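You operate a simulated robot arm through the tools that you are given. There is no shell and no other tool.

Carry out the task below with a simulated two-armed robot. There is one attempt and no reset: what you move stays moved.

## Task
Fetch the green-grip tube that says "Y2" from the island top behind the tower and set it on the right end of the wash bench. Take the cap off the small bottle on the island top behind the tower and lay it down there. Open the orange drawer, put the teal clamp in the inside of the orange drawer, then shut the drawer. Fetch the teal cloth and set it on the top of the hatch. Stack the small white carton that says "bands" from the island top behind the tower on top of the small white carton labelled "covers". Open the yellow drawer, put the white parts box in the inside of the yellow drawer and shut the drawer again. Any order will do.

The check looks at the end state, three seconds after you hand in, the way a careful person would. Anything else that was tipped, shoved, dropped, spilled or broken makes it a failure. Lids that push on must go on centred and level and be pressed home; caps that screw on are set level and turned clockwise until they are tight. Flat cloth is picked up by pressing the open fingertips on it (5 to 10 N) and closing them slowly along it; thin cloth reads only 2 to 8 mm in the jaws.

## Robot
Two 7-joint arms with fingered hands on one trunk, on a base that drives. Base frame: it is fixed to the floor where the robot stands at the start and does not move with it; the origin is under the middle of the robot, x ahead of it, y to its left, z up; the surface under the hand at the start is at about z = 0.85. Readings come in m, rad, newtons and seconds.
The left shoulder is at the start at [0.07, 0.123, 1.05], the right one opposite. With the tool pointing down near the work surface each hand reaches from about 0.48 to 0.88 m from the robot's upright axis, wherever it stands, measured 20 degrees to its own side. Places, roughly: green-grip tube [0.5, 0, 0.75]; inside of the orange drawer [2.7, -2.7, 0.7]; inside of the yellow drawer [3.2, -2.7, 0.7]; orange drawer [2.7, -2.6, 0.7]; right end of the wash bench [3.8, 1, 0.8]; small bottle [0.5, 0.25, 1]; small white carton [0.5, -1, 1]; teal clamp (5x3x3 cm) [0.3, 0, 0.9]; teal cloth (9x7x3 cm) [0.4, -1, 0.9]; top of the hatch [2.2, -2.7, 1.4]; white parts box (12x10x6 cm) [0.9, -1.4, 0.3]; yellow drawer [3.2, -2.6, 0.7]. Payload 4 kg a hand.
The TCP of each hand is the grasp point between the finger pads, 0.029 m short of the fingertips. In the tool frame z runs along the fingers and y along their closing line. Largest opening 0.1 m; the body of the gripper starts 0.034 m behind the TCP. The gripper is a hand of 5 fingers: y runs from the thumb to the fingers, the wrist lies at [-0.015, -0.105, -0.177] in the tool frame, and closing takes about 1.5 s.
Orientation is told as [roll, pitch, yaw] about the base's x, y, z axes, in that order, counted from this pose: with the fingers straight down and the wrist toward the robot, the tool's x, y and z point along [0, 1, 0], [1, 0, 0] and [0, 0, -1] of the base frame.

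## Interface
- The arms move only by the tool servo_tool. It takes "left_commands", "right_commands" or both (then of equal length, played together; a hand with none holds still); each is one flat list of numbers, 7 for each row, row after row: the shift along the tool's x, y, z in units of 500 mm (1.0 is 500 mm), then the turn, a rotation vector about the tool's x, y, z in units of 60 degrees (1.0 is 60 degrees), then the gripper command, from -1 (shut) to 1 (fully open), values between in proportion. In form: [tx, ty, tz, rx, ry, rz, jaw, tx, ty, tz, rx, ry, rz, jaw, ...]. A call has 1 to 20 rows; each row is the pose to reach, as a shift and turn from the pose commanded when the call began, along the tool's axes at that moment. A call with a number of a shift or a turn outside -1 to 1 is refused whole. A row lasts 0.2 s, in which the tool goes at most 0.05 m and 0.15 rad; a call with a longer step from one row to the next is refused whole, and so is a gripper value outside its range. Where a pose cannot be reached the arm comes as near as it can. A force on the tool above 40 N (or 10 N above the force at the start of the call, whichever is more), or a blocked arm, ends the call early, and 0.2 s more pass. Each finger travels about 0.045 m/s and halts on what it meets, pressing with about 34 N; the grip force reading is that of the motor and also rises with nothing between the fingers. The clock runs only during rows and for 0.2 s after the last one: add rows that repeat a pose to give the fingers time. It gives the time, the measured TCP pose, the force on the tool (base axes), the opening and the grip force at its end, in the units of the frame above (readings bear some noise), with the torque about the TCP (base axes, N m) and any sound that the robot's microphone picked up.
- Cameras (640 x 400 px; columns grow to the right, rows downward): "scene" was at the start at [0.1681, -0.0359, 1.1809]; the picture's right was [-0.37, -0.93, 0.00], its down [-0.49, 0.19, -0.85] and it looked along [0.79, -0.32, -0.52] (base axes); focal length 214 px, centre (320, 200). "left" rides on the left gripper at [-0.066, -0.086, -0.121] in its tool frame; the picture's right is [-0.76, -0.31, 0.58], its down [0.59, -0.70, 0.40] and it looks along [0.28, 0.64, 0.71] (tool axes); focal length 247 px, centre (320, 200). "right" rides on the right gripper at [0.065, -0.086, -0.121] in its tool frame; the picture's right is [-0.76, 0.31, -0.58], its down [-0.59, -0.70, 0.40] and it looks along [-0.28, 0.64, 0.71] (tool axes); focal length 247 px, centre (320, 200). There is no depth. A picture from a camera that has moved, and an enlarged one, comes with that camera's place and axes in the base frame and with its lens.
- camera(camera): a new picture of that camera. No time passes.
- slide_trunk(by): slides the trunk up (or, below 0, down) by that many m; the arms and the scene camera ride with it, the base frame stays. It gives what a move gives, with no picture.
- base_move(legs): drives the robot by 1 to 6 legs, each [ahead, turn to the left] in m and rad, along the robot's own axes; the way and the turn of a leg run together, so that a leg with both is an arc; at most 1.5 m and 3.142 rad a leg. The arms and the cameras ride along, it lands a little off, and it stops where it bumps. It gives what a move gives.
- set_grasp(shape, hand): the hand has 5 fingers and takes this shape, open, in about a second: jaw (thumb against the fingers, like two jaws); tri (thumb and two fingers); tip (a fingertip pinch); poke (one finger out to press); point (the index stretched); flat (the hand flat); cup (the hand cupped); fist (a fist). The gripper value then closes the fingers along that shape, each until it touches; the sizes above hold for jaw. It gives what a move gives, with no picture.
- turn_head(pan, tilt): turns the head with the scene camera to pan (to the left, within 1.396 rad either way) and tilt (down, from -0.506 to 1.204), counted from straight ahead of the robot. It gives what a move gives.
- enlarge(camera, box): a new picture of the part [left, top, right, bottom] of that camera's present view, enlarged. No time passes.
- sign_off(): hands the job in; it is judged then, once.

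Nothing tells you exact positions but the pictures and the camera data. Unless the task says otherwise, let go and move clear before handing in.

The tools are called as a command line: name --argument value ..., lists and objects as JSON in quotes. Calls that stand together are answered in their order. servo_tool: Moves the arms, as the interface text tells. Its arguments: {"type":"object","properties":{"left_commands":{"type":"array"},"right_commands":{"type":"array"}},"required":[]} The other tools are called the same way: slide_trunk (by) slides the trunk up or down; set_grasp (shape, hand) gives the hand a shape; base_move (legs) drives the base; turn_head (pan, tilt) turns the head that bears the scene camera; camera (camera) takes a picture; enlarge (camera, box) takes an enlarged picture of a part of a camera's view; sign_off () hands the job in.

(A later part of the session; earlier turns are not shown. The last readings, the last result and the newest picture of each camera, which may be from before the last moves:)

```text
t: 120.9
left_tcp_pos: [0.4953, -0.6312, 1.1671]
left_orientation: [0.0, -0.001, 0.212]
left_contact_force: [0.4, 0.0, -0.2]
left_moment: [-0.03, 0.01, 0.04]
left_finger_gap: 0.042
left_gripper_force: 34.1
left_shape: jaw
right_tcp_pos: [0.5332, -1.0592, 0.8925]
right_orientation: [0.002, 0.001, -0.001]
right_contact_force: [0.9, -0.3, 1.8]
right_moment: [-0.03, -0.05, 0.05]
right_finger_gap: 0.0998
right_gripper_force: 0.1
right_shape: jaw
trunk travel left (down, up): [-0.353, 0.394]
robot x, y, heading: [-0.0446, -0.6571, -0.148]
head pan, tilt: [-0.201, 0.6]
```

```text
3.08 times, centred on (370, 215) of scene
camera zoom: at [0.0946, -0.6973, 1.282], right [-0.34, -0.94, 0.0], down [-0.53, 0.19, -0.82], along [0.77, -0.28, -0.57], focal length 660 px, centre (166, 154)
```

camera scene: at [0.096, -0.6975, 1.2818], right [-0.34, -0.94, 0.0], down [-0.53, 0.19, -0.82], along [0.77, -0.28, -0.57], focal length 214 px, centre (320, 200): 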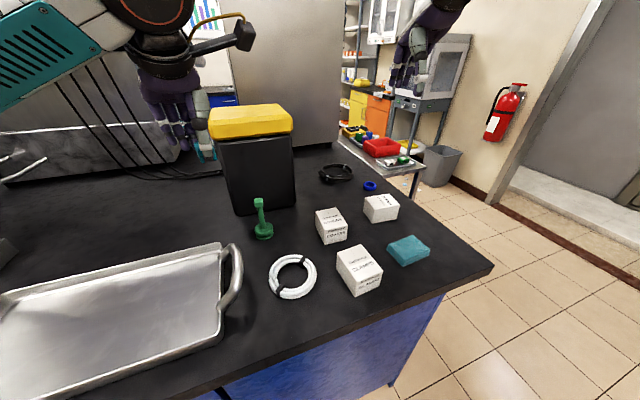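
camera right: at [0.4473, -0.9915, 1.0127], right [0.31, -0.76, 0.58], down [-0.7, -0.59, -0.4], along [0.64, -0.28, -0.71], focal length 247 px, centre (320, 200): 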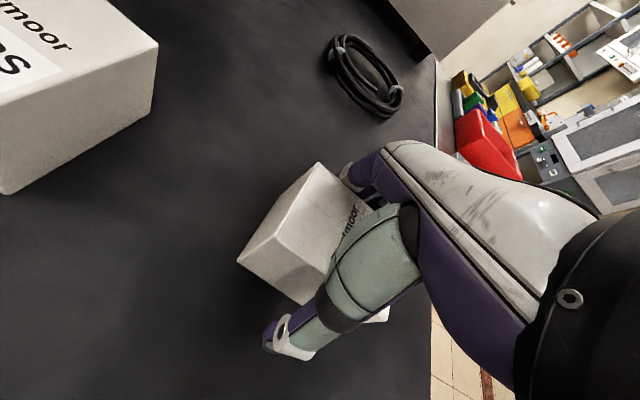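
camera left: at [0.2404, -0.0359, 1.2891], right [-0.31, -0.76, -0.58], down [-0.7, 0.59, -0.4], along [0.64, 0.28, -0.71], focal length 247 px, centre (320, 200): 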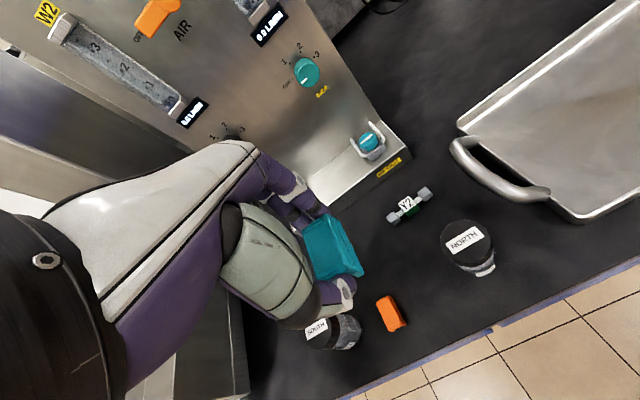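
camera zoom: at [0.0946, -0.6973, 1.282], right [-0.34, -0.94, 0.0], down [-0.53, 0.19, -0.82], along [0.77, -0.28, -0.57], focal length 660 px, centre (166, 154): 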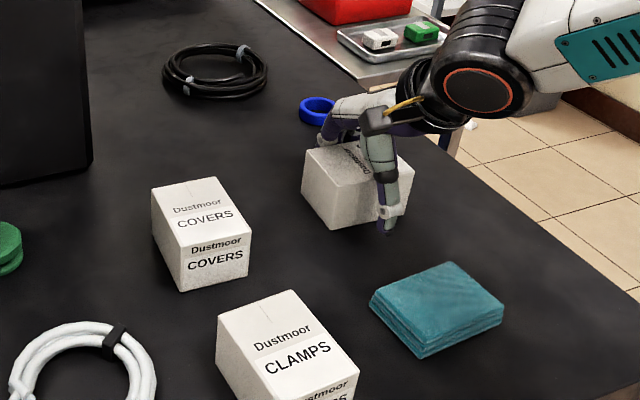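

The fingers straddle the carton. Closing.

servo_tool --right_commands '[0, 0, 0, 0, 0, 0, 0.6, 0, 0, 0, 0, 0, 0, 0.3, 0, 0, 0, 0, 0, 0, 0.1, 0, 0, 0, 0, 0, 0, 0.0, 0, 0, 0, 0, 0, 0, -0.1, 0, 0, 0, 0, 0, 0, -0.1, 0, 0, 0, 0, 0, 0, -0.1]'

camera --camera "right"

```text
t: 122.5
left_tcp_pos: [0.4947, -0.632, 1.1677]
left_orientation: [0.001, 0.0, 0.21]
left_contact_force: [0.9, 0.2, 0.2]
left_moment: [-0.04, -0.01, 0.0]
left_finger_gap: 0.0418
left_gripper_force: 34.1
left_shape: jaw
right_tcp_pos: [0.5337, -1.0586, 0.8925]
right_orientation: [0.002, -0.004, 0.0]
right_contact_force: [2.5, -1.6, 7.3]
right_moment: [-0.06, 0.21, 0.1]
right_finger_gap: 0.0614
right_gripper_force: 33.8
right_shape: jaw
trunk travel left (down, up): [-0.353, 0.394]
robot x, y, heading: [-0.0436, -0.6591, -0.149]
head pan, tilt: [-0.201, 0.6]
```

```text
taken
camera right: at [0.4471, -0.9915, 1.013], right [0.31, -0.76, 0.58], down [-0.7, -0.59, -0.4], along [0.64, -0.28, -0.71], focal length 247 px, centre (320, 200)
```

right: 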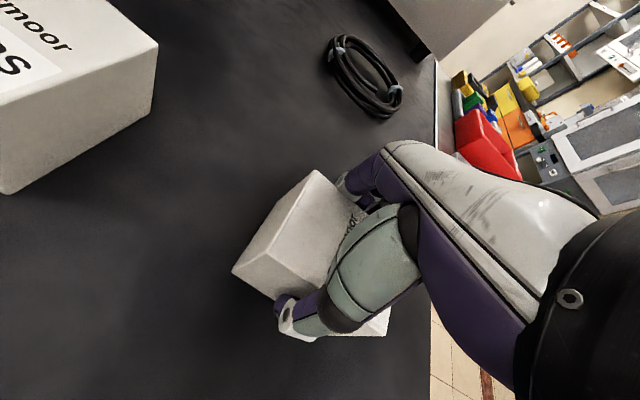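

Gripped with a 61 mm gap. Lifting and checking that it hangs level.

servo_tool --right_commands '[0, 0, -0.02, 0, 0, 0, -0.1, 0, 0, -0.06, 0, 0, 0, -0.1, 0, 0, -0.12, 0, 0, 0, -0.1, 0, 0, -0.2, 0, 0, 0, -0.1, 0, 0, -0.2, 0, 0, 0, -0.1]'

camera --camera "right"

enlarge --camera "scene" --box '[290, 100, 450, 230]'

camera --camera "left"

```text
t: 123.7
left_tcp_pos: [0.4973, -0.6314, 1.1677]
left_orientation: [0.0, 0.002, 0.211]
left_contact_force: [1.0, -0.2, -0.7]
left_moment: [-0.01, 0.01, 0.03]
left_finger_gap: 0.0419
left_gripper_force: 34.0
left_shape: jaw
right_tcp_pos: [0.5342, -1.0602, 0.9913]
right_orientation: [0.002, 0.0, 0.001]
right_contact_force: [-0.4, -0.6, -1.1]
right_moment: [0.04, -0.02, 0.01]
right_finger_gap: 0.0604
right_gripper_force: 34.2
right_shape: jaw
trunk travel left (down, up): [-0.353, 0.394]
robot x, y, heading: [-0.0412, -0.6552, -0.15]
head pan, tilt: [-0.201, 0.6]
```

```text
taken
camera right: at [0.4476, -0.9929, 1.1114], right [0.31, -0.76, 0.57], down [-0.7, -0.59, -0.4], along [0.64, -0.28, -0.71], focal length 247 px, centre (320, 200)
```

right: 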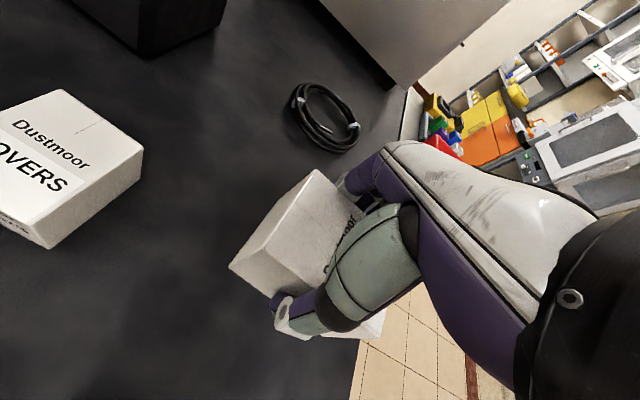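

```text
3.08 times, centred on (370, 165) of scene
camera zoom: at [0.095, -0.6977, 1.2819], right [-0.34, -0.94, 0.0], down [-0.53, 0.19, -0.82], along [0.77, -0.28, -0.57], focal length 660 px, centre (166, 308)
```

zoom: 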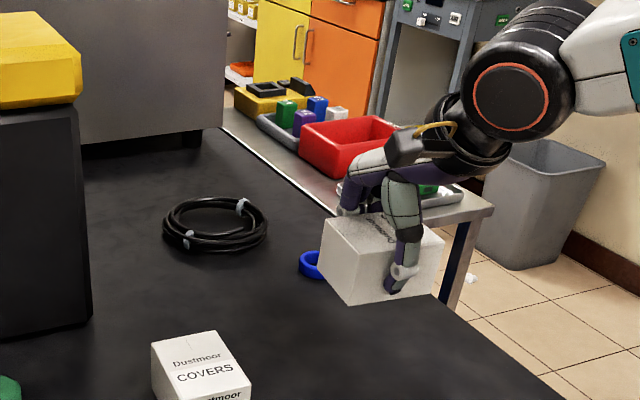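

```text
taken
camera left: at [0.4255, -0.7144, 1.2889], right [-0.14, -0.8, -0.58], down [-0.81, 0.43, -0.4], along [0.57, 0.41, -0.71], focal length 247 px, centre (320, 200)
```

left: 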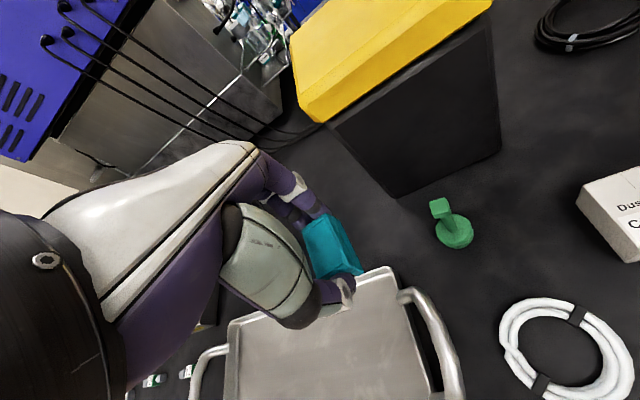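

The carton hangs level. I'll move it over COVERS (centre about [0.52, -0.883]) with 5+ cm clearance.

servo_tool --right_commands '[0, 0, -0.05, 0, 0, 0, -0.1, 0.09, -0.007, -0.06, 0, 0, 0, -0.1, 0.18, -0.014, -0.06, 0, 0, 0, -0.1, 0.27, -0.021, -0.06, 0, 0, 0, -0.1, 0.34, -0.028, -0.06, 0, 0, 0, -0.1, 0.37, -0.028, -0.06, 0, 0, 0, -0.1, 0.37, -0.028, -0.06, 0, 0, 0, -0.1]'

camera --camera "right"

enlarge --camera "scene" --box '[250, 110, 410, 240]'

camera --camera "left"

```text
t: 125.3
left_tcp_pos: [0.4949, -0.6322, 1.1662]
left_orientation: [0.0, 0.001, 0.212]
left_contact_force: [-0.4, -0.7, -0.5]
left_moment: [0.01, 0.02, 0.02]
left_finger_gap: 0.0418
left_gripper_force: 34.4
left_shape: jaw
right_tcp_pos: [0.5186, -0.8709, 1.0238]
right_orientation: [0.003, 0.001, -0.001]
right_contact_force: [-0.2, -0.3, -1.3]
right_moment: [-0.01, 0.0, -0.02]
right_finger_gap: 0.0608
right_gripper_force: 34.3
right_shape: jaw
trunk travel left (down, up): [-0.353, 0.394]
robot x, y, heading: [-0.0457, -0.6545, -0.153]
head pan, tilt: [-0.201, 0.6]
```

```text
taken
camera right: at [0.4319, -0.8052, 1.1432], right [0.31, -0.76, 0.57], down [-0.7, -0.59, -0.4], along [0.64, -0.28, -0.71], focal length 247 px, centre (320, 200)
```

right: 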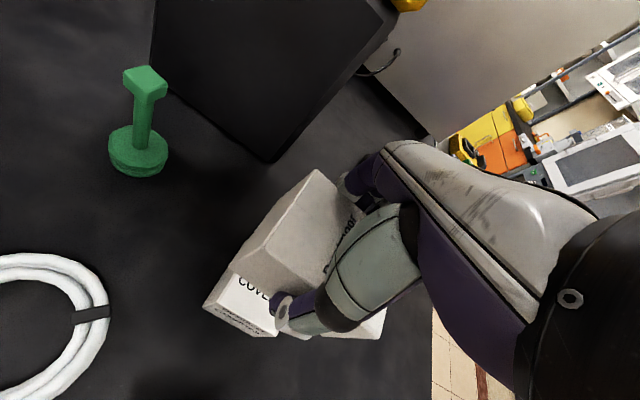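

```text
3.08 times, centred on (330, 175) of scene
camera zoom: at [0.0947, -0.6976, 1.282], right [-0.34, -0.94, 0.0], down [-0.53, 0.19, -0.82], along [0.77, -0.28, -0.57], focal length 660 px, centre (289, 277)
```

zoom: 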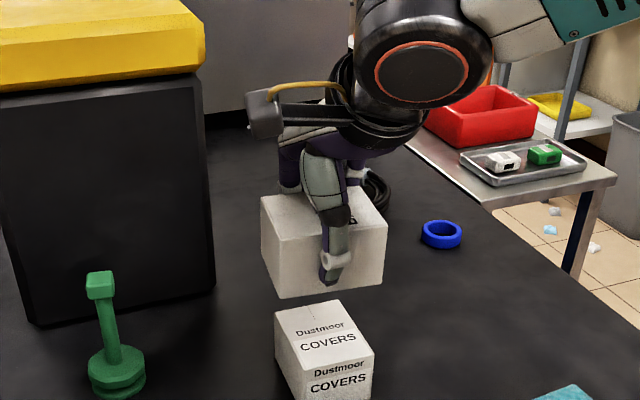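

```text
taken
camera left: at [0.4252, -0.7143, 1.2891], right [-0.14, -0.8, -0.58], down [-0.81, 0.43, -0.4], along [0.57, 0.41, -0.71], focal length 247 px, centre (320, 200)
```

left: 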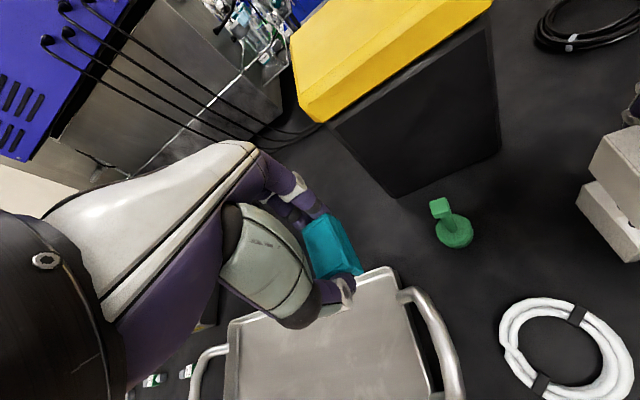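

BANDS is nearly centred over COVERS. A small sideways correction, then down to just above contact.

servo_tool --right_commands '[-0.012, 0, 0.05, 0, 0, 0, -0.1, -0.012, 0, 0.1, 0, 0, 0, -0.1, -0.012, 0, 0.135, 0, 0, 0, -0.1, -0.012, 0, 0.145, 0, 0, 0, -0.1, -0.012, 0, 0.145, 0, 0, 0, -0.1]'

camera --camera "right"

enlarge --camera "scene" --box '[250, 130, 410, 260]'

enlarge --camera "left" --box '[520, 100, 640, 280]'

```text
t: 126.5
left_tcp_pos: [0.4965, -0.6322, 1.1677]
left_orientation: [-0.001, 0.001, 0.21]
left_contact_force: [0.3, -0.7, -1.5]
left_moment: [0.02, -0.01, 0.01]
left_finger_gap: 0.0417
left_gripper_force: 34.1
left_shape: jaw
right_tcp_pos: [0.5179, -0.8784, 0.9492]
right_orientation: [0.002, 0.001, 0.0]
right_contact_force: [0.8, 0.5, -1.7]
right_moment: [-0.02, -0.01, 0.0]
right_finger_gap: 0.0604
right_gripper_force: 34.7
right_shape: jaw
trunk travel left (down, up): [-0.353, 0.394]
robot x, y, heading: [-0.0425, -0.6558, -0.149]
head pan, tilt: [-0.201, 0.6]
```

```text
taken
camera right: at [0.4323, -0.8123, 1.0706], right [0.31, -0.76, 0.57], down [-0.7, -0.59, -0.4], along [0.64, -0.28, -0.71], focal length 247 px, centre (320, 200)
```

right: 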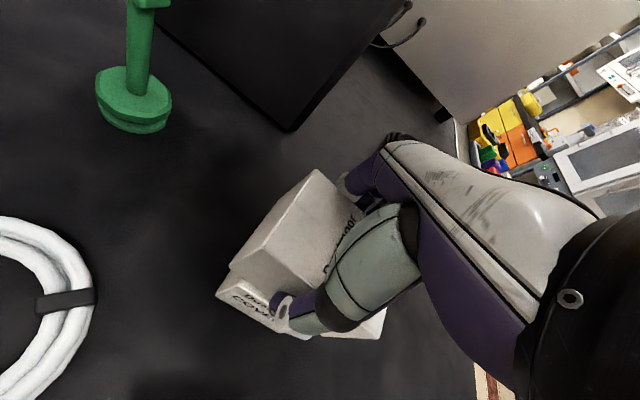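

```text
3.08 times, centred on (330, 195) of scene
camera zoom: at [0.0948, -0.6974, 1.282], right [-0.34, -0.94, 0.0], down [-0.53, 0.19, -0.82], along [0.77, -0.28, -0.57], focal length 660 px, centre (289, 215)
```

zoom: 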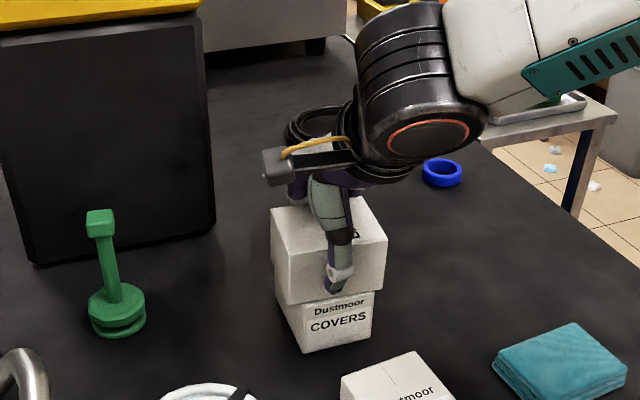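

```text
2.22 times, centred on (580, 190) of left
camera zoom: at [0.4253, -0.7141, 1.2891], right [-0.14, -0.8, -0.58], down [-0.81, 0.43, -0.4], along [0.57, 0.41, -0.71], focal length 549 px, centre (-258, 222)
```

zoom: 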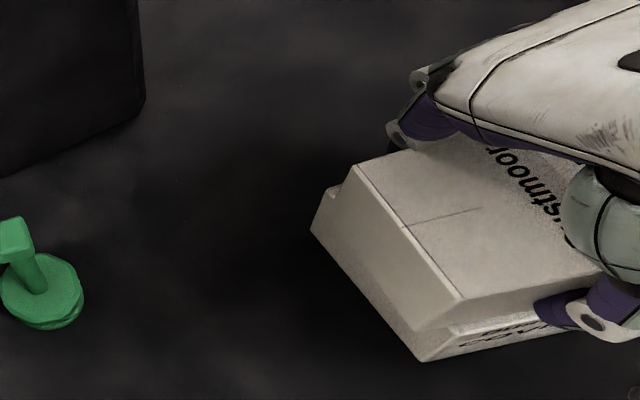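

Very well aligned. Lowering the last millimetres to contact.

servo_tool --right_commands '[0, 0, 0.006, 0, 0, 0, -0.1, 0, 0, 0.01, 0, 0, 0, -0.1, 0, 0, 0.014, 0, 0, 0, -0.1, 0, 0, 0.014, 0, 0, 0, -0.1]'

```text
t: 127.5
left_tcp_pos: [0.4934, -0.6315, 1.1699]
left_orientation: [-0.003, -0.002, 0.212]
left_contact_force: [-0.5, 0.0, -0.9]
left_moment: [0.02, 0.04, 0.01]
left_finger_gap: 0.0417
left_gripper_force: 34.2
left_shape: jaw
right_tcp_pos: [0.5181, -0.8772, 0.9473]
right_orientation: [0.004, -0.008, 0.0]
right_contact_force: [2.2, -2.7, 31.3]
right_moment: [0.01, 1.1, 0.05]
right_finger_gap: 0.0605
right_gripper_force: 33.8
right_shape: jaw
trunk travel left (down, up): [-0.353, 0.394]
robot x, y, heading: [-0.0389, -0.6578, -0.144]
head pan, tilt: [-0.201, 0.6]
```

Contact. Ease off, open and rise.

servo_tool --right_commands '[0, 0, -0.006, 0, 0, 0, -0.1, 0, 0, -0.012, 0, 0, 0, -0.1, 0, 0, -0.012, 0, 0, 0, 0.2, 0, 0, -0.012, 0, 0, 0, 0.5, 0, 0, -0.012, 0, 0, 0, 0.8, 0, 0, -0.012, 0, 0, 0, 1, 0, 0, -0.012, 0, 0, 0, 1, 0, 0, -0.04, 0, 0, 0, 1, 0, 0, -0.1, 0, 0, 0, 1, 0, 0, -0.18, 0, 0, 0, 1, 0, 0, -0.26, 0, 0, 0, 1, 0, 0, -0.26, 0, 0, 0, 1]'

camera --camera "right"

enlarge --camera "scene" --box '[250, 130, 450, 290]'

```text
t: 130.1
left_tcp_pos: [0.4971, -0.6327, 1.1671]
left_orientation: [0.001, 0.0, 0.212]
left_contact_force: [-0.3, -0.1, 0.2]
left_moment: [-0.03, -0.02, 0.06]
left_finger_gap: 0.0418
left_gripper_force: 33.8
left_shape: jaw
right_tcp_pos: [0.5174, -0.8806, 1.0722]
right_orientation: [0.003, 0.0, 0.0]
right_contact_force: [0.1, 0.9, 0.0]
right_moment: [0.02, -0.01, -0.05]
right_finger_gap: 0.0996
right_gripper_force: 0.0
right_shape: jaw
trunk travel left (down, up): [-0.353, 0.394]
robot x, y, heading: [-0.045, -0.653, -0.149]
head pan, tilt: [-0.201, 0.6]
```

```text
taken
camera right: at [0.4314, -0.8134, 1.1927], right [0.31, -0.76, 0.57], down [-0.7, -0.59, -0.4], along [0.64, -0.28, -0.71], focal length 247 px, centre (320, 200)
```

right: 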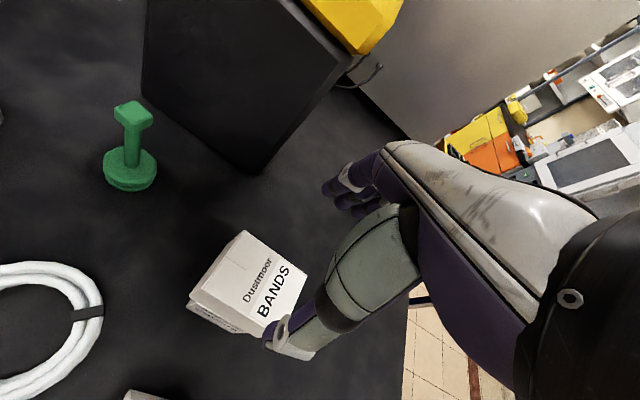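

```text
2.50 times, centred on (350, 210) of scene
camera zoom: at [0.095, -0.6975, 1.2819], right [-0.34, -0.94, 0.0], down [-0.53, 0.19, -0.82], along [0.77, -0.28, -0.57], focal length 536 px, centre (245, 175)
```

zoom: 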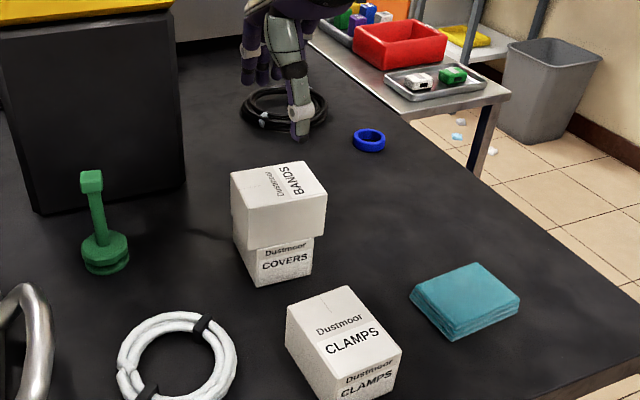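

BANDS sits squarely on COVERS. Next the folded teal cloth at about [0.369, -1.033]; I'll move the right hand above it.

servo_tool --right_commands '[-0.05, -0.05, 0, 0, 0, 0, 1, -0.1, -0.1, 0, 0, 0, 0, 1, -0.15, -0.15, 0, 0, 0, 0, 1, -0.2, -0.2, 0, 0, 0, 0, 1, -0.25, -0.25, 0.02, 0, 0, 0, 1, -0.304, -0.296, 0.06, 0, 0, 0, 1, -0.304, -0.296, 0.144, 0, 0, 0, 1, -0.304, -0.296, 0.144, 0, 0, 0, 1]'

camera --camera "right"

enlarge --camera "scene" --box '[330, 170, 530, 330]'

```text
t: 131.9
left_tcp_pos: [0.4966, -0.6319, 1.1678]
left_orientation: [0.001, -0.001, 0.212]
left_contact_force: [-0.2, 0.3, -0.4]
left_moment: [0.01, 0.01, 0.0]
left_finger_gap: 0.0421
left_gripper_force: 34.0
left_shape: jaw
right_tcp_pos: [0.3702, -1.0293, 1.0019]
right_orientation: [0.003, 0.0, -0.001]
right_contact_force: [-1.0, -0.4, 0.7]
right_moment: [0.0, 0.01, 0.01]
right_finger_gap: 0.0998
right_gripper_force: 0.1
right_shape: jaw
trunk travel left (down, up): [-0.353, 0.394]
robot x, y, heading: [-0.0415, -0.6572, -0.153]
head pan, tilt: [-0.201, 0.6]
```

```text
taken
camera right: at [0.2839, -0.9625, 1.1219], right [0.31, -0.76, 0.58], down [-0.7, -0.59, -0.4], along [0.64, -0.28, -0.71], focal length 247 px, centre (320, 200)
```

right: 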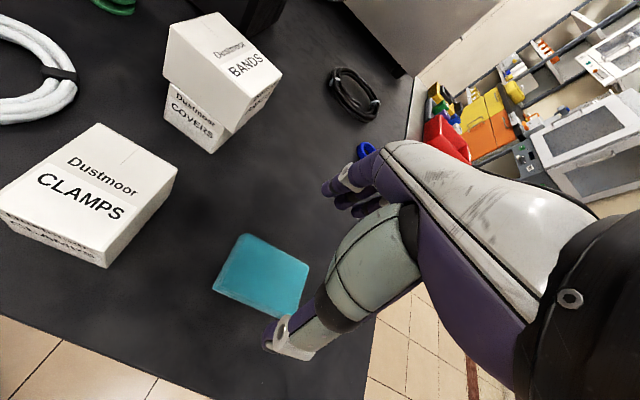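

```text
2.50 times, centred on (430, 250) of scene
camera zoom: at [0.0942, -0.6974, 1.2821], right [-0.34, -0.94, 0.0], down [-0.53, 0.19, -0.83], along [0.78, -0.28, -0.56], focal length 536 px, centre (45, 75)
```

zoom: 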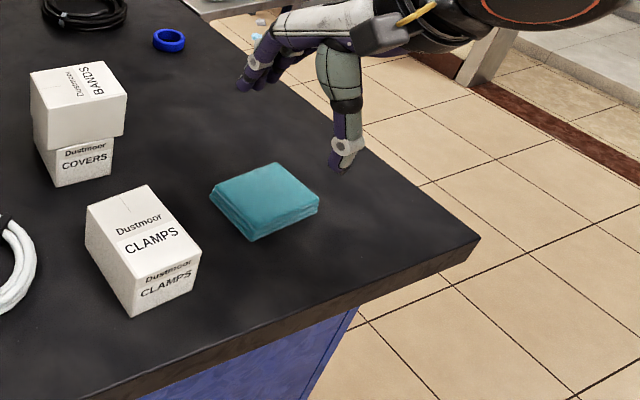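

The cloth centre refines to [0.375, -1.039], turned about 0.1 rad. I'll align and lower around it.

servo_tool --right_commands '[-0.02, 0.01, 0.06, 0, 0, -0.05, 1, -0.02, 0.01, 0.13, 0, 0, -0.1, 1, -0.02, 0.01, 0.19, 0, 0, -0.1, 1, -0.02, 0.01, 0.222, 0, 0, -0.1, 1, -0.02, 0.01, 0.232, 0, 0, -0.1, 1, -0.02, 0.01, 0.232, 0, 0, -0.1, 1]'

camera --camera "right"

enlarge --camera "scene" --box '[330, 170, 530, 330]'

```text
t: 133.3
left_tcp_pos: [0.4964, -0.6327, 1.1677]
left_orientation: [0.0, 0.001, 0.212]
left_contact_force: [0.1, 0.2, -0.1]
left_moment: [0.02, 0.01, -0.02]
left_finger_gap: 0.0419
left_gripper_force: 33.6
left_shape: jaw
right_tcp_pos: [0.3747, -1.0401, 0.8847]
right_orientation: [0.002, -0.001, 0.105]
right_contact_force: [0.2, 0.4, 0.0]
right_moment: [-0.01, -0.01, -0.01]
right_finger_gap: 0.0996
right_gripper_force: 0.1
right_shape: jaw
trunk travel left (down, up): [-0.353, 0.394]
robot x, y, heading: [-0.0439, -0.6575, -0.151]
head pan, tilt: [-0.201, 0.6]
```

```text
taken
camera right: at [0.2823, -0.9824, 1.0051], right [0.38, -0.72, 0.58], down [-0.64, -0.66, -0.4], along [0.67, -0.21, -0.71], focal length 247 px, centre (320, 200)
```

right: 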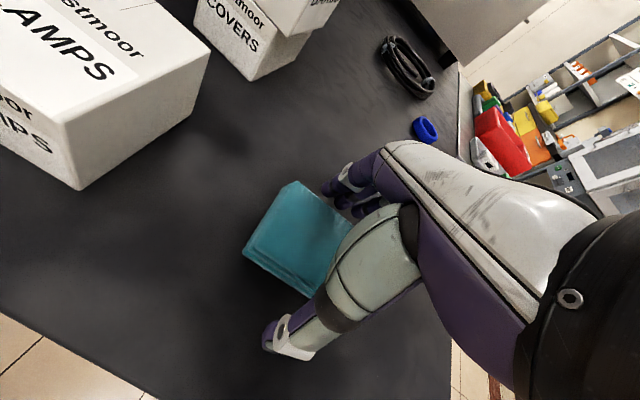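

```text
2.50 times, centred on (430, 250) of scene
camera zoom: at [0.0946, -0.6974, 1.282], right [-0.34, -0.94, 0.0], down [-0.53, 0.19, -0.82], along [0.77, -0.28, -0.57], focal length 536 px, centre (45, 75)
```

zoom: 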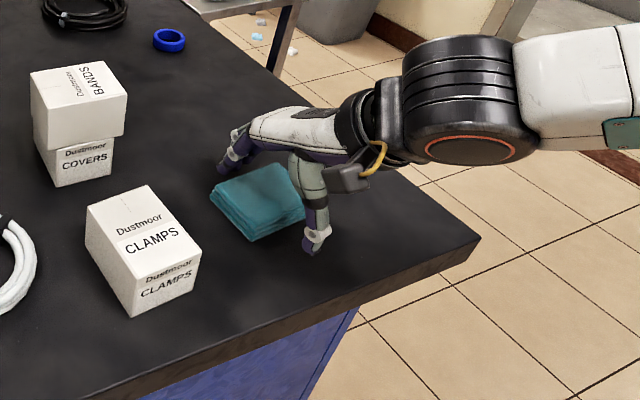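

Fingers are on both sides of the cloth with no contact. I'll close slowly.

servo_tool --right_commands '[0, 0, 0, 0, 0, 0, 0.7, 0, 0, 0, 0, 0, 0, 0.5, 0, 0, 0, 0, 0, 0, 0.3, 0, 0, 0, 0, 0, 0, 0.2, 0, 0, 0, 0, 0, 0, 0.1, 0, 0, 0, 0, 0, 0, 0.0, 0, 0, 0, 0, 0, 0, -0.1, 0, 0, 0, 0, 0, 0, -0.1, 0, 0, 0, 0, 0, 0, -0.1]'

camera --camera "right"

```text
t: 135.3
left_tcp_pos: [0.4961, -0.6315, 1.1674]
left_orientation: [0.001, -0.002, 0.211]
left_contact_force: [-0.3, -0.6, -0.5]
left_moment: [0.0, 0.02, 0.01]
left_finger_gap: 0.0421
left_gripper_force: 34.3
left_shape: jaw
right_tcp_pos: [0.3757, -1.0412, 0.8844]
right_orientation: [0.002, 0.001, 0.105]
right_contact_force: [0.0, -0.9, 0.2]
right_moment: [0.01, 0.0, -0.02]
right_finger_gap: 0.06
right_gripper_force: 34.3
right_shape: jaw
trunk travel left (down, up): [-0.353, 0.394]
robot x, y, heading: [-0.0397, -0.6561, -0.147]
head pan, tilt: [-0.201, 0.6]
```

```text
taken
camera right: at [0.2823, -0.9825, 1.0052], right [0.38, -0.72, 0.58], down [-0.64, -0.66, -0.4], along [0.67, -0.21, -0.71], focal length 247 px, centre (320, 200)
```

right: 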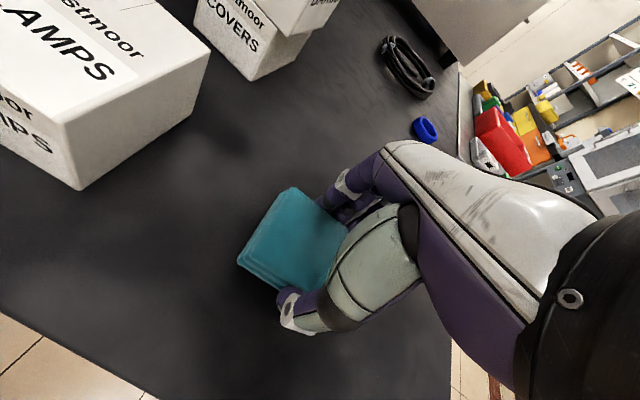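

The folded cloth is held firmly at 60 mm. Lifting it up clear.

servo_tool --right_commands '[0, 0, -0.04, 0, 0, 0, -0.1, 0, 0, -0.1, 0, 0, 0, -0.1, 0, 0, -0.18, 0, 0, 0, -0.1, 0, 0, -0.27, 0, 0, 0, -0.1, 0, 0, -0.36, 0, 0, 0, -0.1, 0, 0, -0.45, 0, 0, 0, -0.1, 0, 0, -0.54, 0, 0, 0, -0.1, 0, 0, -0.54, 0, 0, 0, -0.1]'

turn_head --pan -0.5 --tilt 0.3

camera --camera "scene"

turn_head --pan -1.2 --tilt 0.4

camera --camera "scene"

```text
t: 137.1
left_tcp_pos: [0.4967, -0.6323, 1.1689]
left_orientation: [-0.001, 0.0, 0.212]
left_contact_force: [-0.5, 0.6, -0.4]
left_moment: [0.04, -0.01, -0.02]
left_finger_gap: 0.042
left_gripper_force: 33.8
left_shape: jaw
right_tcp_pos: [0.3757, -1.0408, 1.1537]
right_orientation: [0.004, -0.001, 0.106]
right_contact_force: [-0.3, -0.8, 0.1]
right_moment: [0.02, 0.0, 0.01]
right_finger_gap: 0.0602
right_gripper_force: 33.7
right_shape: jaw
trunk travel left (down, up): [-0.353, 0.394]
robot x, y, heading: [-0.0469, -0.6576, -0.152]
head pan, tilt: [-0.201, 0.6]
```

```text
t: 137.9
left_tcp_pos: [0.4954, -0.6319, 1.167]
left_orientation: [-0.001, -0.001, 0.212]
left_contact_force: [1.0, -0.4, -0.1]
left_moment: [0.01, -0.02, 0.01]
left_finger_gap: 0.0419
left_gripper_force: 34.0
left_shape: jaw
right_tcp_pos: [0.3744, -1.0399, 1.1531]
right_orientation: [0.001, 0.0, 0.105]
right_contact_force: [0.0, 0.2, -1.0]
right_moment: [-0.01, 0.01, -0.01]
right_finger_gap: 0.0602
right_gripper_force: 34.1
right_shape: jaw
trunk travel left (down, up): [-0.353, 0.394]
robot x, y, heading: [-0.0434, -0.6599, -0.15]
head pan, tilt: [-0.499, 0.3]
```

```text
taken
camera scene: at [0.0861, -0.7235, 1.3094], right [-0.6, -0.8, 0.0], down [-0.24, 0.18, -0.95], along [0.76, -0.58, -0.3], focal length 214 px, centre (320, 200)
```

scene: 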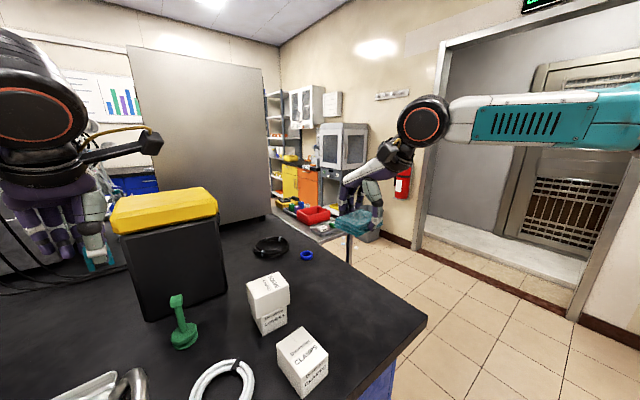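

```text
t: 138.9
left_tcp_pos: [0.4959, -0.6328, 1.168]
left_orientation: [-0.001, 0.001, 0.211]
left_contact_force: [-0.1, -0.1, -0.4]
left_moment: [-0.01, 0.0, 0.02]
left_finger_gap: 0.0419
left_gripper_force: 34.0
left_shape: jaw
right_tcp_pos: [0.3755, -1.0415, 1.1539]
right_orientation: [0.0, 0.0, 0.105]
right_contact_force: [0.0, -0.4, -1.4]
right_moment: [-0.06, -0.01, -0.01]
right_finger_gap: 0.0603
right_gripper_force: 34.2
right_shape: jaw
trunk travel left (down, up): [-0.353, 0.394]
robot x, y, heading: [-0.0431, -0.6586, -0.148]
head pan, tilt: [-1.201, 0.4]
```

```text
taken
camera scene: at [0.0319, -0.7575, 1.3002], right [-0.98, -0.22, 0.0], down [-0.09, 0.38, -0.92], along [0.2, -0.9, -0.39], focal length 214 px, centre (320, 200)
```

scene: 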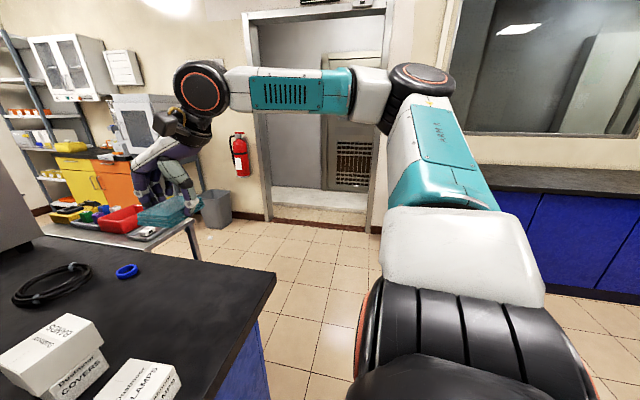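

I have the clamp (left) and cloth (right). Now I'll drive around the island's right end: back off, turn right, drive along, then turn left past the trolley.

base_move --legs '[[-0.25, 0], [0, -1.42], [1.4, 0], [0, 1.57]]'

turn_head --pan -0.3 --tilt 0.3

camera --camera "scene"

turn_head --pan 0.5 --tilt 0.4

camera --camera "scene"

```text
t: 155.0
left_tcp_pos: [0.2109, -1.9466, 1.167]
left_orientation: [0.001, 0.0, 0.332]
left_contact_force: [0.5, 0.1, 0.7]
left_moment: [-0.01, 0.04, -0.03]
left_finger_gap: 0.0416
left_gripper_force: 34.6
left_shape: jaw
right_tcp_pos: [0.1389, -2.3667, 1.1539]
right_orientation: [0.002, 0.0, 0.226]
right_contact_force: [-0.1, 0.6, -1.2]
right_moment: [-0.02, -0.03, 0.01]
right_finger_gap: 0.0599
right_gripper_force: 33.7
right_shape: jaw
trunk travel left (down, up): [-0.353, 0.394]
robot x, y, heading: [-0.3237, -2.0374, -0.032]
head pan, tilt: [-1.201, 0.4]
```

```text
t: 156.2
left_tcp_pos: [0.2106, -1.9474, 1.1672]
left_orientation: [0.0, 0.0, 0.333]
left_contact_force: [0.7, 0.8, 0.2]
left_moment: [0.0, 0.02, 0.01]
left_finger_gap: 0.0419
left_gripper_force: 34.1
left_shape: jaw
right_tcp_pos: [0.1407, -2.3664, 1.154]
right_orientation: [0.004, 0.0, 0.225]
right_contact_force: [-1.0, 1.0, 1.0]
right_moment: [-0.01, 0.01, 0.03]
right_finger_gap: 0.0599
right_gripper_force: 34.1
right_shape: jaw
trunk travel left (down, up): [-0.353, 0.394]
robot x, y, heading: [-0.3201, -2.0354, -0.029]
head pan, tilt: [-0.3, 0.3]
```

```text
taken
camera scene: at [-0.1779, -2.0689, 1.3095], right [-0.33, -0.95, 0.0], down [-0.28, 0.1, -0.96], along [0.9, -0.31, -0.3], focal length 214 px, centre (320, 200)
```

scene: 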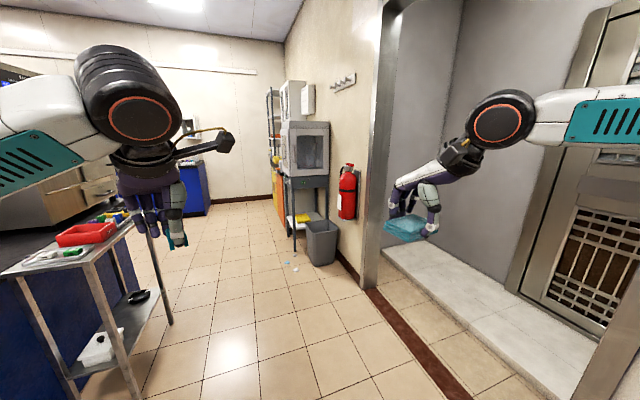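

```text
t: 157.3
left_tcp_pos: [0.2122, -1.9477, 1.1674]
left_orientation: [0.001, 0.001, 0.331]
left_contact_force: [0.6, 0.0, -0.1]
left_moment: [0.03, 0.01, 0.0]
left_finger_gap: 0.0415
left_gripper_force: 34.2
left_shape: jaw
right_tcp_pos: [0.1412, -2.367, 1.1539]
right_orientation: [0.002, 0.0, 0.226]
right_contact_force: [0.3, 0.3, 0.3]
right_moment: [0.01, -0.02, -0.05]
right_finger_gap: 0.0598
right_gripper_force: 34.3
right_shape: jaw
trunk travel left (down, up): [-0.353, 0.394]
robot x, y, heading: [-0.3209, -2.038, -0.027]
head pan, tilt: [0.499, 0.4]
```

```text
taken
camera scene: at [-0.1835, -1.9968, 1.3002], right [0.45, -0.89, 0.0], down [-0.35, -0.18, -0.92], along [0.82, 0.42, -0.39], focal length 214 px, centre (320, 200)
```

scene: 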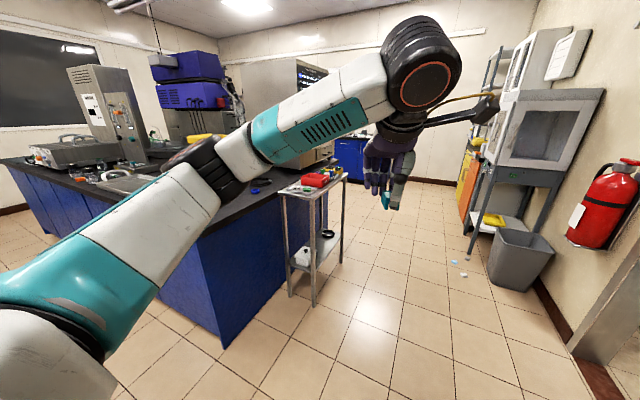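

The way ahead is clear: trolley on the left, trash bin and hatch on the right. I'll drive 1.4 m ahead and look again.

base_move --legs '[[0, 0.09], [1.4, 0]]'

turn_head --pan -0.5 --tilt 0.2

camera --camera "scene"

turn_head --pan 0.4 --tilt 0.3

camera --camera "scene"

```text
t: 164.8
left_tcp_pos: [1.5945, -1.8408, 1.1687]
left_orientation: [0.0, 0.001, 0.402]
left_contact_force: [0.9, -0.1, -0.7]
left_moment: [-0.03, 0.01, 0.0]
left_finger_gap: 0.0417
left_gripper_force: 34.5
left_shape: jaw
right_tcp_pos: [1.5537, -2.2624, 1.1533]
right_orientation: [0.004, -0.001, 0.293]
right_contact_force: [-0.2, 1.1, -1.5]
right_moment: [0.02, -0.02, 0.04]
right_finger_gap: 0.0598
right_gripper_force: 34.2
right_shape: jaw
trunk travel left (down, up): [-0.353, 0.394]
robot x, y, heading: [1.0694, -1.9657, 0.04]
head pan, tilt: [0.499, 0.4]
```

```text
t: 166.0
left_tcp_pos: [1.5949, -1.8396, 1.1667]
left_orientation: [0.001, 0.001, 0.402]
left_contact_force: [0.1, 0.1, 0.1]
left_moment: [-0.03, -0.02, 0.03]
left_finger_gap: 0.0417
left_gripper_force: 34.1
left_shape: jaw
right_tcp_pos: [1.5525, -2.2625, 1.1541]
right_orientation: [0.004, 0.0, 0.295]
right_contact_force: [0.2, -0.4, -0.8]
right_moment: [0.04, 0.01, -0.01]
right_finger_gap: 0.0599
right_gripper_force: 33.9
right_shape: jaw
trunk travel left (down, up): [-0.353, 0.394]
robot x, y, heading: [1.0699, -1.9668, 0.04]
head pan, tilt: [-0.499, 0.201]
```

```text
taken
camera scene: at [1.2091, -2.0059, 1.3187], right [-0.44, -0.9, 0.0], down [-0.18, 0.09, -0.98], along [0.88, -0.43, -0.2], focal length 214 px, centre (320, 200)
```

scene: 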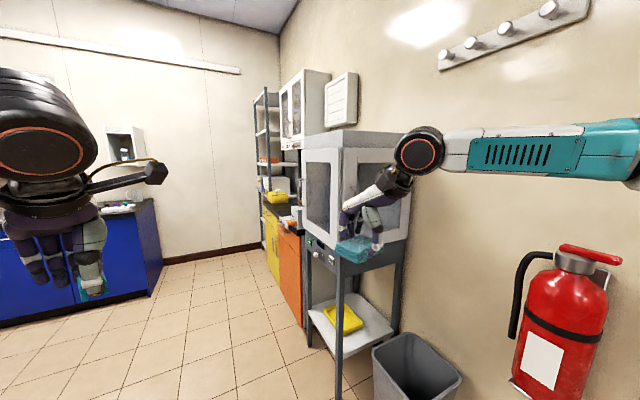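

```text
t: 167.2
left_tcp_pos: [1.5949, -1.84, 1.1675]
left_orientation: [0.0, 0.002, 0.402]
left_contact_force: [-1.2, -0.9, 0.2]
left_moment: [-0.03, 0.0, 0.01]
left_finger_gap: 0.0417
left_gripper_force: 33.7
left_shape: jaw
right_tcp_pos: [1.553, -2.264, 1.1534]
right_orientation: [0.003, 0.001, 0.293]
right_contact_force: [-0.7, 0.1, 0.7]
right_moment: [0.0, 0.02, 0.01]
right_finger_gap: 0.0601
right_gripper_force: 34.2
right_shape: jaw
trunk travel left (down, up): [-0.353, 0.394]
robot x, y, heading: [1.0723, -1.9671, 0.04]
head pan, tilt: [0.4, 0.3]
```

```text
taken
camera scene: at [1.2101, -1.925, 1.3095], right [0.42, -0.91, 0.0], down [-0.27, -0.13, -0.96], along [0.86, 0.41, -0.3], focal length 214 px, centre (320, 200)
```

scene: 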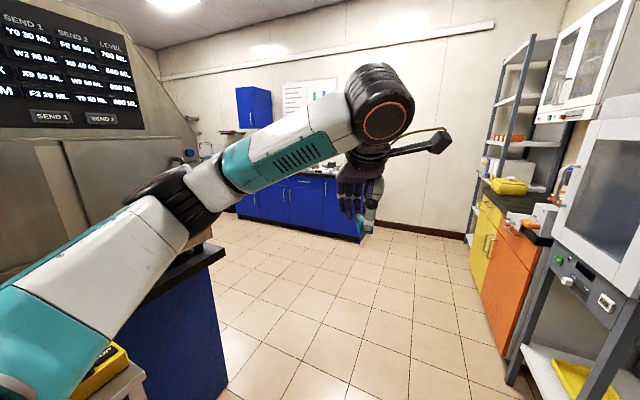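

The hatch stands at x ≈ 2.0–2.4 with its front at y ≈ -2.5; the orange and yellow units are beyond it. I'll raise the trunk so the cloth is above hatch height, then drive on and face it.

slide_trunk --by 0.35

base_move --legs '[[0, 0.08], [1.37, 0], [0, -1.69]]'

turn_head --pan -0.2 --tilt 0.5

camera --camera "scene"

turn_head --pan 0.5 --tilt 0.7

camera --camera "scene"

```text
t: 170.7
left_tcp_pos: [1.5952, -1.8399, 1.5173]
left_orientation: [0.0, -0.001, 0.401]
left_contact_force: [-0.2, 0.2, 0.1]
left_moment: [0.03, 0.02, 0.01]
left_finger_gap: 0.0414
left_gripper_force: 33.8
left_shape: jaw
right_tcp_pos: [1.5533, -2.2633, 1.5037]
right_orientation: [0.003, 0.0, 0.292]
right_contact_force: [0.1, 0.4, 0.9]
right_moment: [0.0, -0.01, -0.01]
right_finger_gap: 0.0601
right_gripper_force: 33.8
right_shape: jaw
trunk travel left (down, up): [-0.703, 0.044]
robot x, y, heading: [1.0712, -1.9646, 0.039]
head pan, tilt: [0.4, 0.3]
```

```text
t: 182.1
left_tcp_pos: [2.5582, -2.309, 1.5178]
left_orientation: [0.0, 0.0, -1.16]
left_contact_force: [0.4, 0.2, -0.7]
left_moment: [-0.01, 0.0, 0.01]
left_finger_gap: 0.0414
left_gripper_force: 34.2
left_shape: jaw
right_tcp_pos: [2.1332, -2.2711, 1.5033]
right_orientation: [0.001, 0.001, -1.265]
right_contact_force: [-0.2, -0.5, -0.3]
right_moment: [0.03, 0.05, 0.02]
right_finger_gap: 0.06
right_gripper_force: 34.0
right_shape: jaw
trunk travel left (down, up): [-0.703, 0.044]
robot x, y, heading: [2.4245, -1.786, -1.518]
head pan, tilt: [0.4, 0.3]
```

```text
t: 183.1
left_tcp_pos: [2.5586, -2.3085, 1.5176]
left_orientation: [0.0, 0.0, -1.16]
left_contact_force: [1.8, 0.0, 0.4]
left_moment: [0.0, 0.03, -0.01]
left_finger_gap: 0.0416
left_gripper_force: 34.1
left_shape: jaw
right_tcp_pos: [2.1336, -2.2736, 1.5038]
right_orientation: [0.002, 0.0, -1.264]
right_contact_force: [-1.0, 0.3, -0.7]
right_moment: [0.01, 0.01, -0.03]
right_finger_gap: 0.0598
right_gripper_force: 34.2
right_shape: jaw
trunk travel left (down, up): [-0.703, 0.044]
robot x, y, heading: [2.4258, -1.7856, -1.52]
head pan, tilt: [-0.201, 0.499]
```

```text
taken
camera scene: at [2.4125, -1.9025, 1.6435], right [-0.99, 0.15, 0.0], down [0.07, 0.47, -0.88], along [-0.13, -0.87, -0.48], focal length 214 px, centre (320, 200)
```

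scene: 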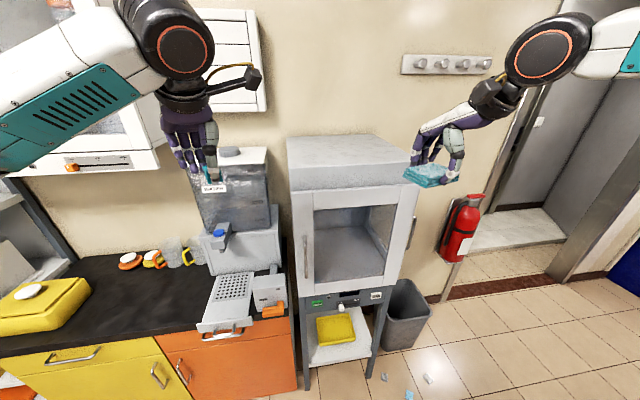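

```text
t: 184.2
left_tcp_pos: [2.5585, -2.3084, 1.5179]
left_orientation: [-0.001, 0.0, -1.16]
left_contact_force: [-0.5, -0.1, -0.2]
left_moment: [0.0, -0.01, -0.06]
left_finger_gap: 0.0414
left_gripper_force: 33.8
left_shape: jaw
right_tcp_pos: [2.1342, -2.2716, 1.5036]
right_orientation: [0.0, -0.001, -1.265]
right_contact_force: [-0.3, 0.1, -0.1]
right_moment: [-0.02, -0.04, -0.02]
right_finger_gap: 0.0599
right_gripper_force: 34.1
right_shape: jaw
trunk travel left (down, up): [-0.703, 0.044]
robot x, y, heading: [2.4246, -1.7852, -1.524]
head pan, tilt: [0.499, 0.7]
```

```text
taken
camera scene: at [2.4703, -1.885, 1.6258], right [-0.85, -0.52, 0.0], down [-0.34, 0.55, -0.76], along [0.4, -0.65, -0.64], focal length 214 px, centre (320, 200)
```

scene: 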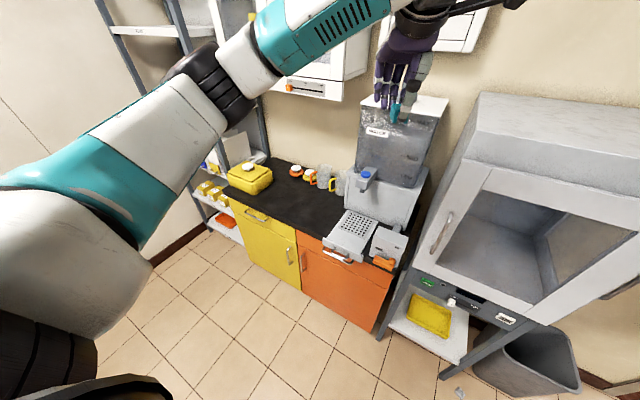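

I see the hatch in front-right, and the orange and yellow units with drawer handles to the left. Zooming in on the details.

enlarge --camera "scene" --box '[200, 150, 420, 340]'

turn_head --pan -0.2 --tilt 0.5

enlarge --camera "scene" --box '[260, 100, 480, 240]'

camera --camera "right"

```text
2.11 times, centred on (310, 245) of scene
camera zoom: at [2.4703, -1.885, 1.6258], right [-0.85, -0.52, 0.0], down [-0.34, 0.55, -0.76], along [0.4, -0.65, -0.64], focal length 452 px, centre (341, 105)
```

zoom: 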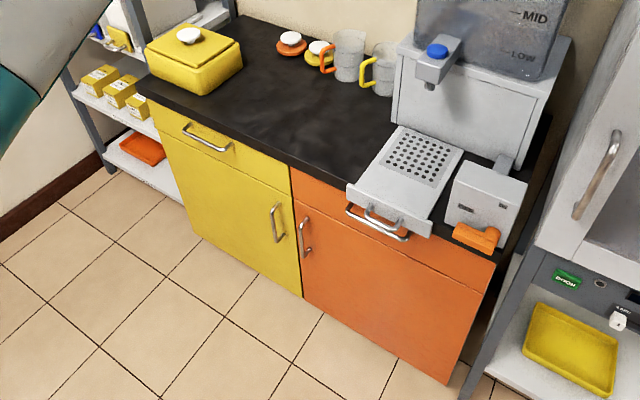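

```text
t: 185.3
left_tcp_pos: [2.5574, -2.3088, 1.5182]
left_orientation: [0.001, 0.0, -1.159]
left_contact_force: [0.1, 0.5, 0.3]
left_moment: [-0.01, 0.01, 0.01]
left_finger_gap: 0.0413
left_gripper_force: 34.1
left_shape: jaw
right_tcp_pos: [2.1345, -2.2727, 1.5041]
right_orientation: [0.003, 0.0, -1.264]
right_contact_force: [0.2, -0.2, -0.1]
right_moment: [-0.01, 0.0, 0.0]
right_finger_gap: 0.0599
right_gripper_force: 33.6
right_shape: jaw
trunk travel left (down, up): [-0.703, 0.044]
robot x, y, heading: [2.4292, -1.7869, -1.523]
head pan, tilt: [-0.201, 0.499]
```

```text
2.86 times, centred on (370, 170) of scene
camera zoom: at [2.4125, -1.9025, 1.6435], right [-0.99, 0.15, 0.0], down [0.07, 0.47, -0.88], along [-0.13, -0.87, -0.48], focal length 613 px, centre (177, 286)
```

zoom: 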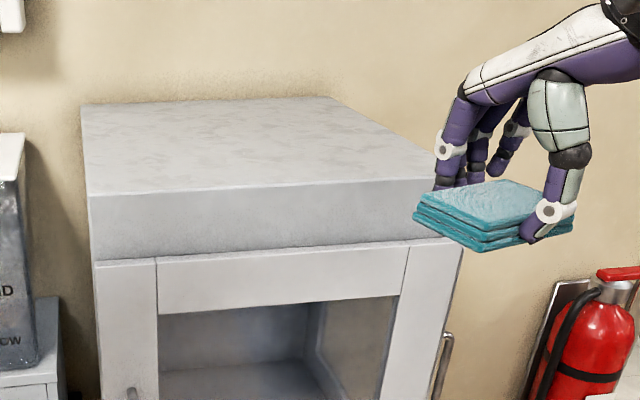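

```text
taken
camera right: at [2.17, -2.1696, 1.624], right [-0.63, -0.52, 0.58], down [-0.77, 0.49, -0.4], along [-0.08, -0.7, -0.71], focal length 247 px, centre (320, 200)
```

right: 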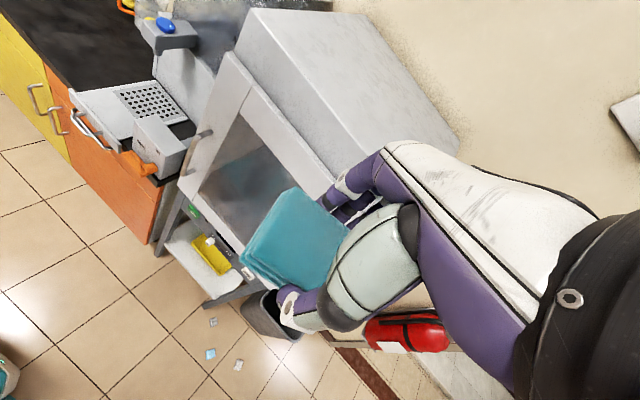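

The hatch top spans x 2.0–2.41, y -2.50 to -2.93 at z ≈ 1.425, and the cloth's underside is at about 1.47. I'll move 0.2 m closer.

base_move --legs '[[0.2, 0]]'

camera --camera "scene"

camera --camera "right"

```text
t: 186.9
left_tcp_pos: [2.5669, -2.5061, 1.5182]
left_orientation: [-0.001, 0.0, -1.157]
left_contact_force: [0.4, -0.4, -0.5]
left_moment: [0.0, 0.01, 0.02]
left_finger_gap: 0.0412
left_gripper_force: 34.0
left_shape: jaw
right_tcp_pos: [2.1431, -2.4688, 1.5036]
right_orientation: [0.0, 0.0, -1.266]
right_contact_force: [0.4, -1.1, 0.2]
right_moment: [0.03, 0.01, 0.01]
right_finger_gap: 0.0596
right_gripper_force: 33.9
right_shape: jaw
trunk travel left (down, up): [-0.703, 0.044]
robot x, y, heading: [2.4309, -1.9769, -1.521]
head pan, tilt: [-0.201, 0.499]
```

```text
taken
camera scene: at [2.4222, -2.1, 1.6435], right [-0.99, 0.15, 0.0], down [0.07, 0.47, -0.88], along [-0.13, -0.87, -0.48], focal length 214 px, centre (320, 200)
```

scene: 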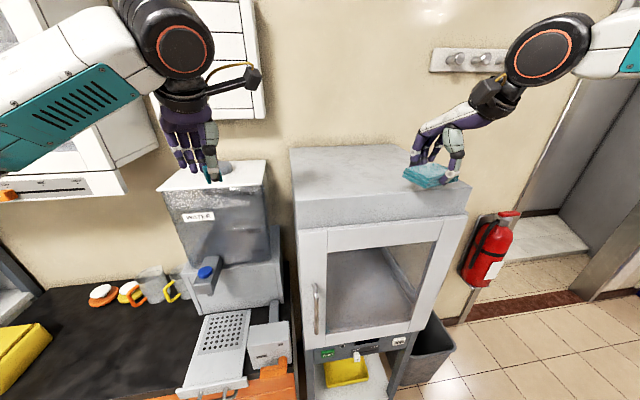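

```text
taken
camera right: at [2.18, -2.3671, 1.6239], right [-0.63, -0.52, 0.58], down [-0.77, 0.49, -0.4], along [-0.08, -0.7, -0.71], focal length 247 px, centre (320, 200)
```

right: 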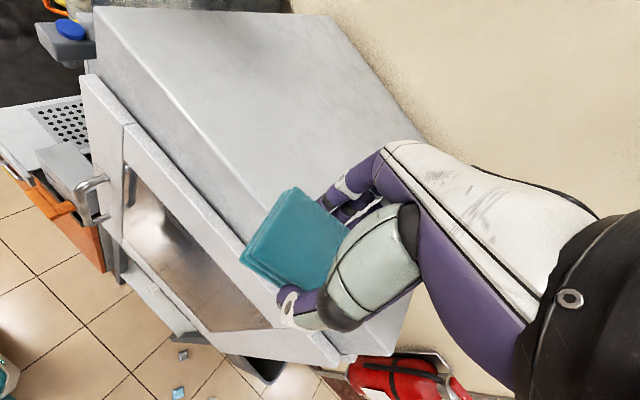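

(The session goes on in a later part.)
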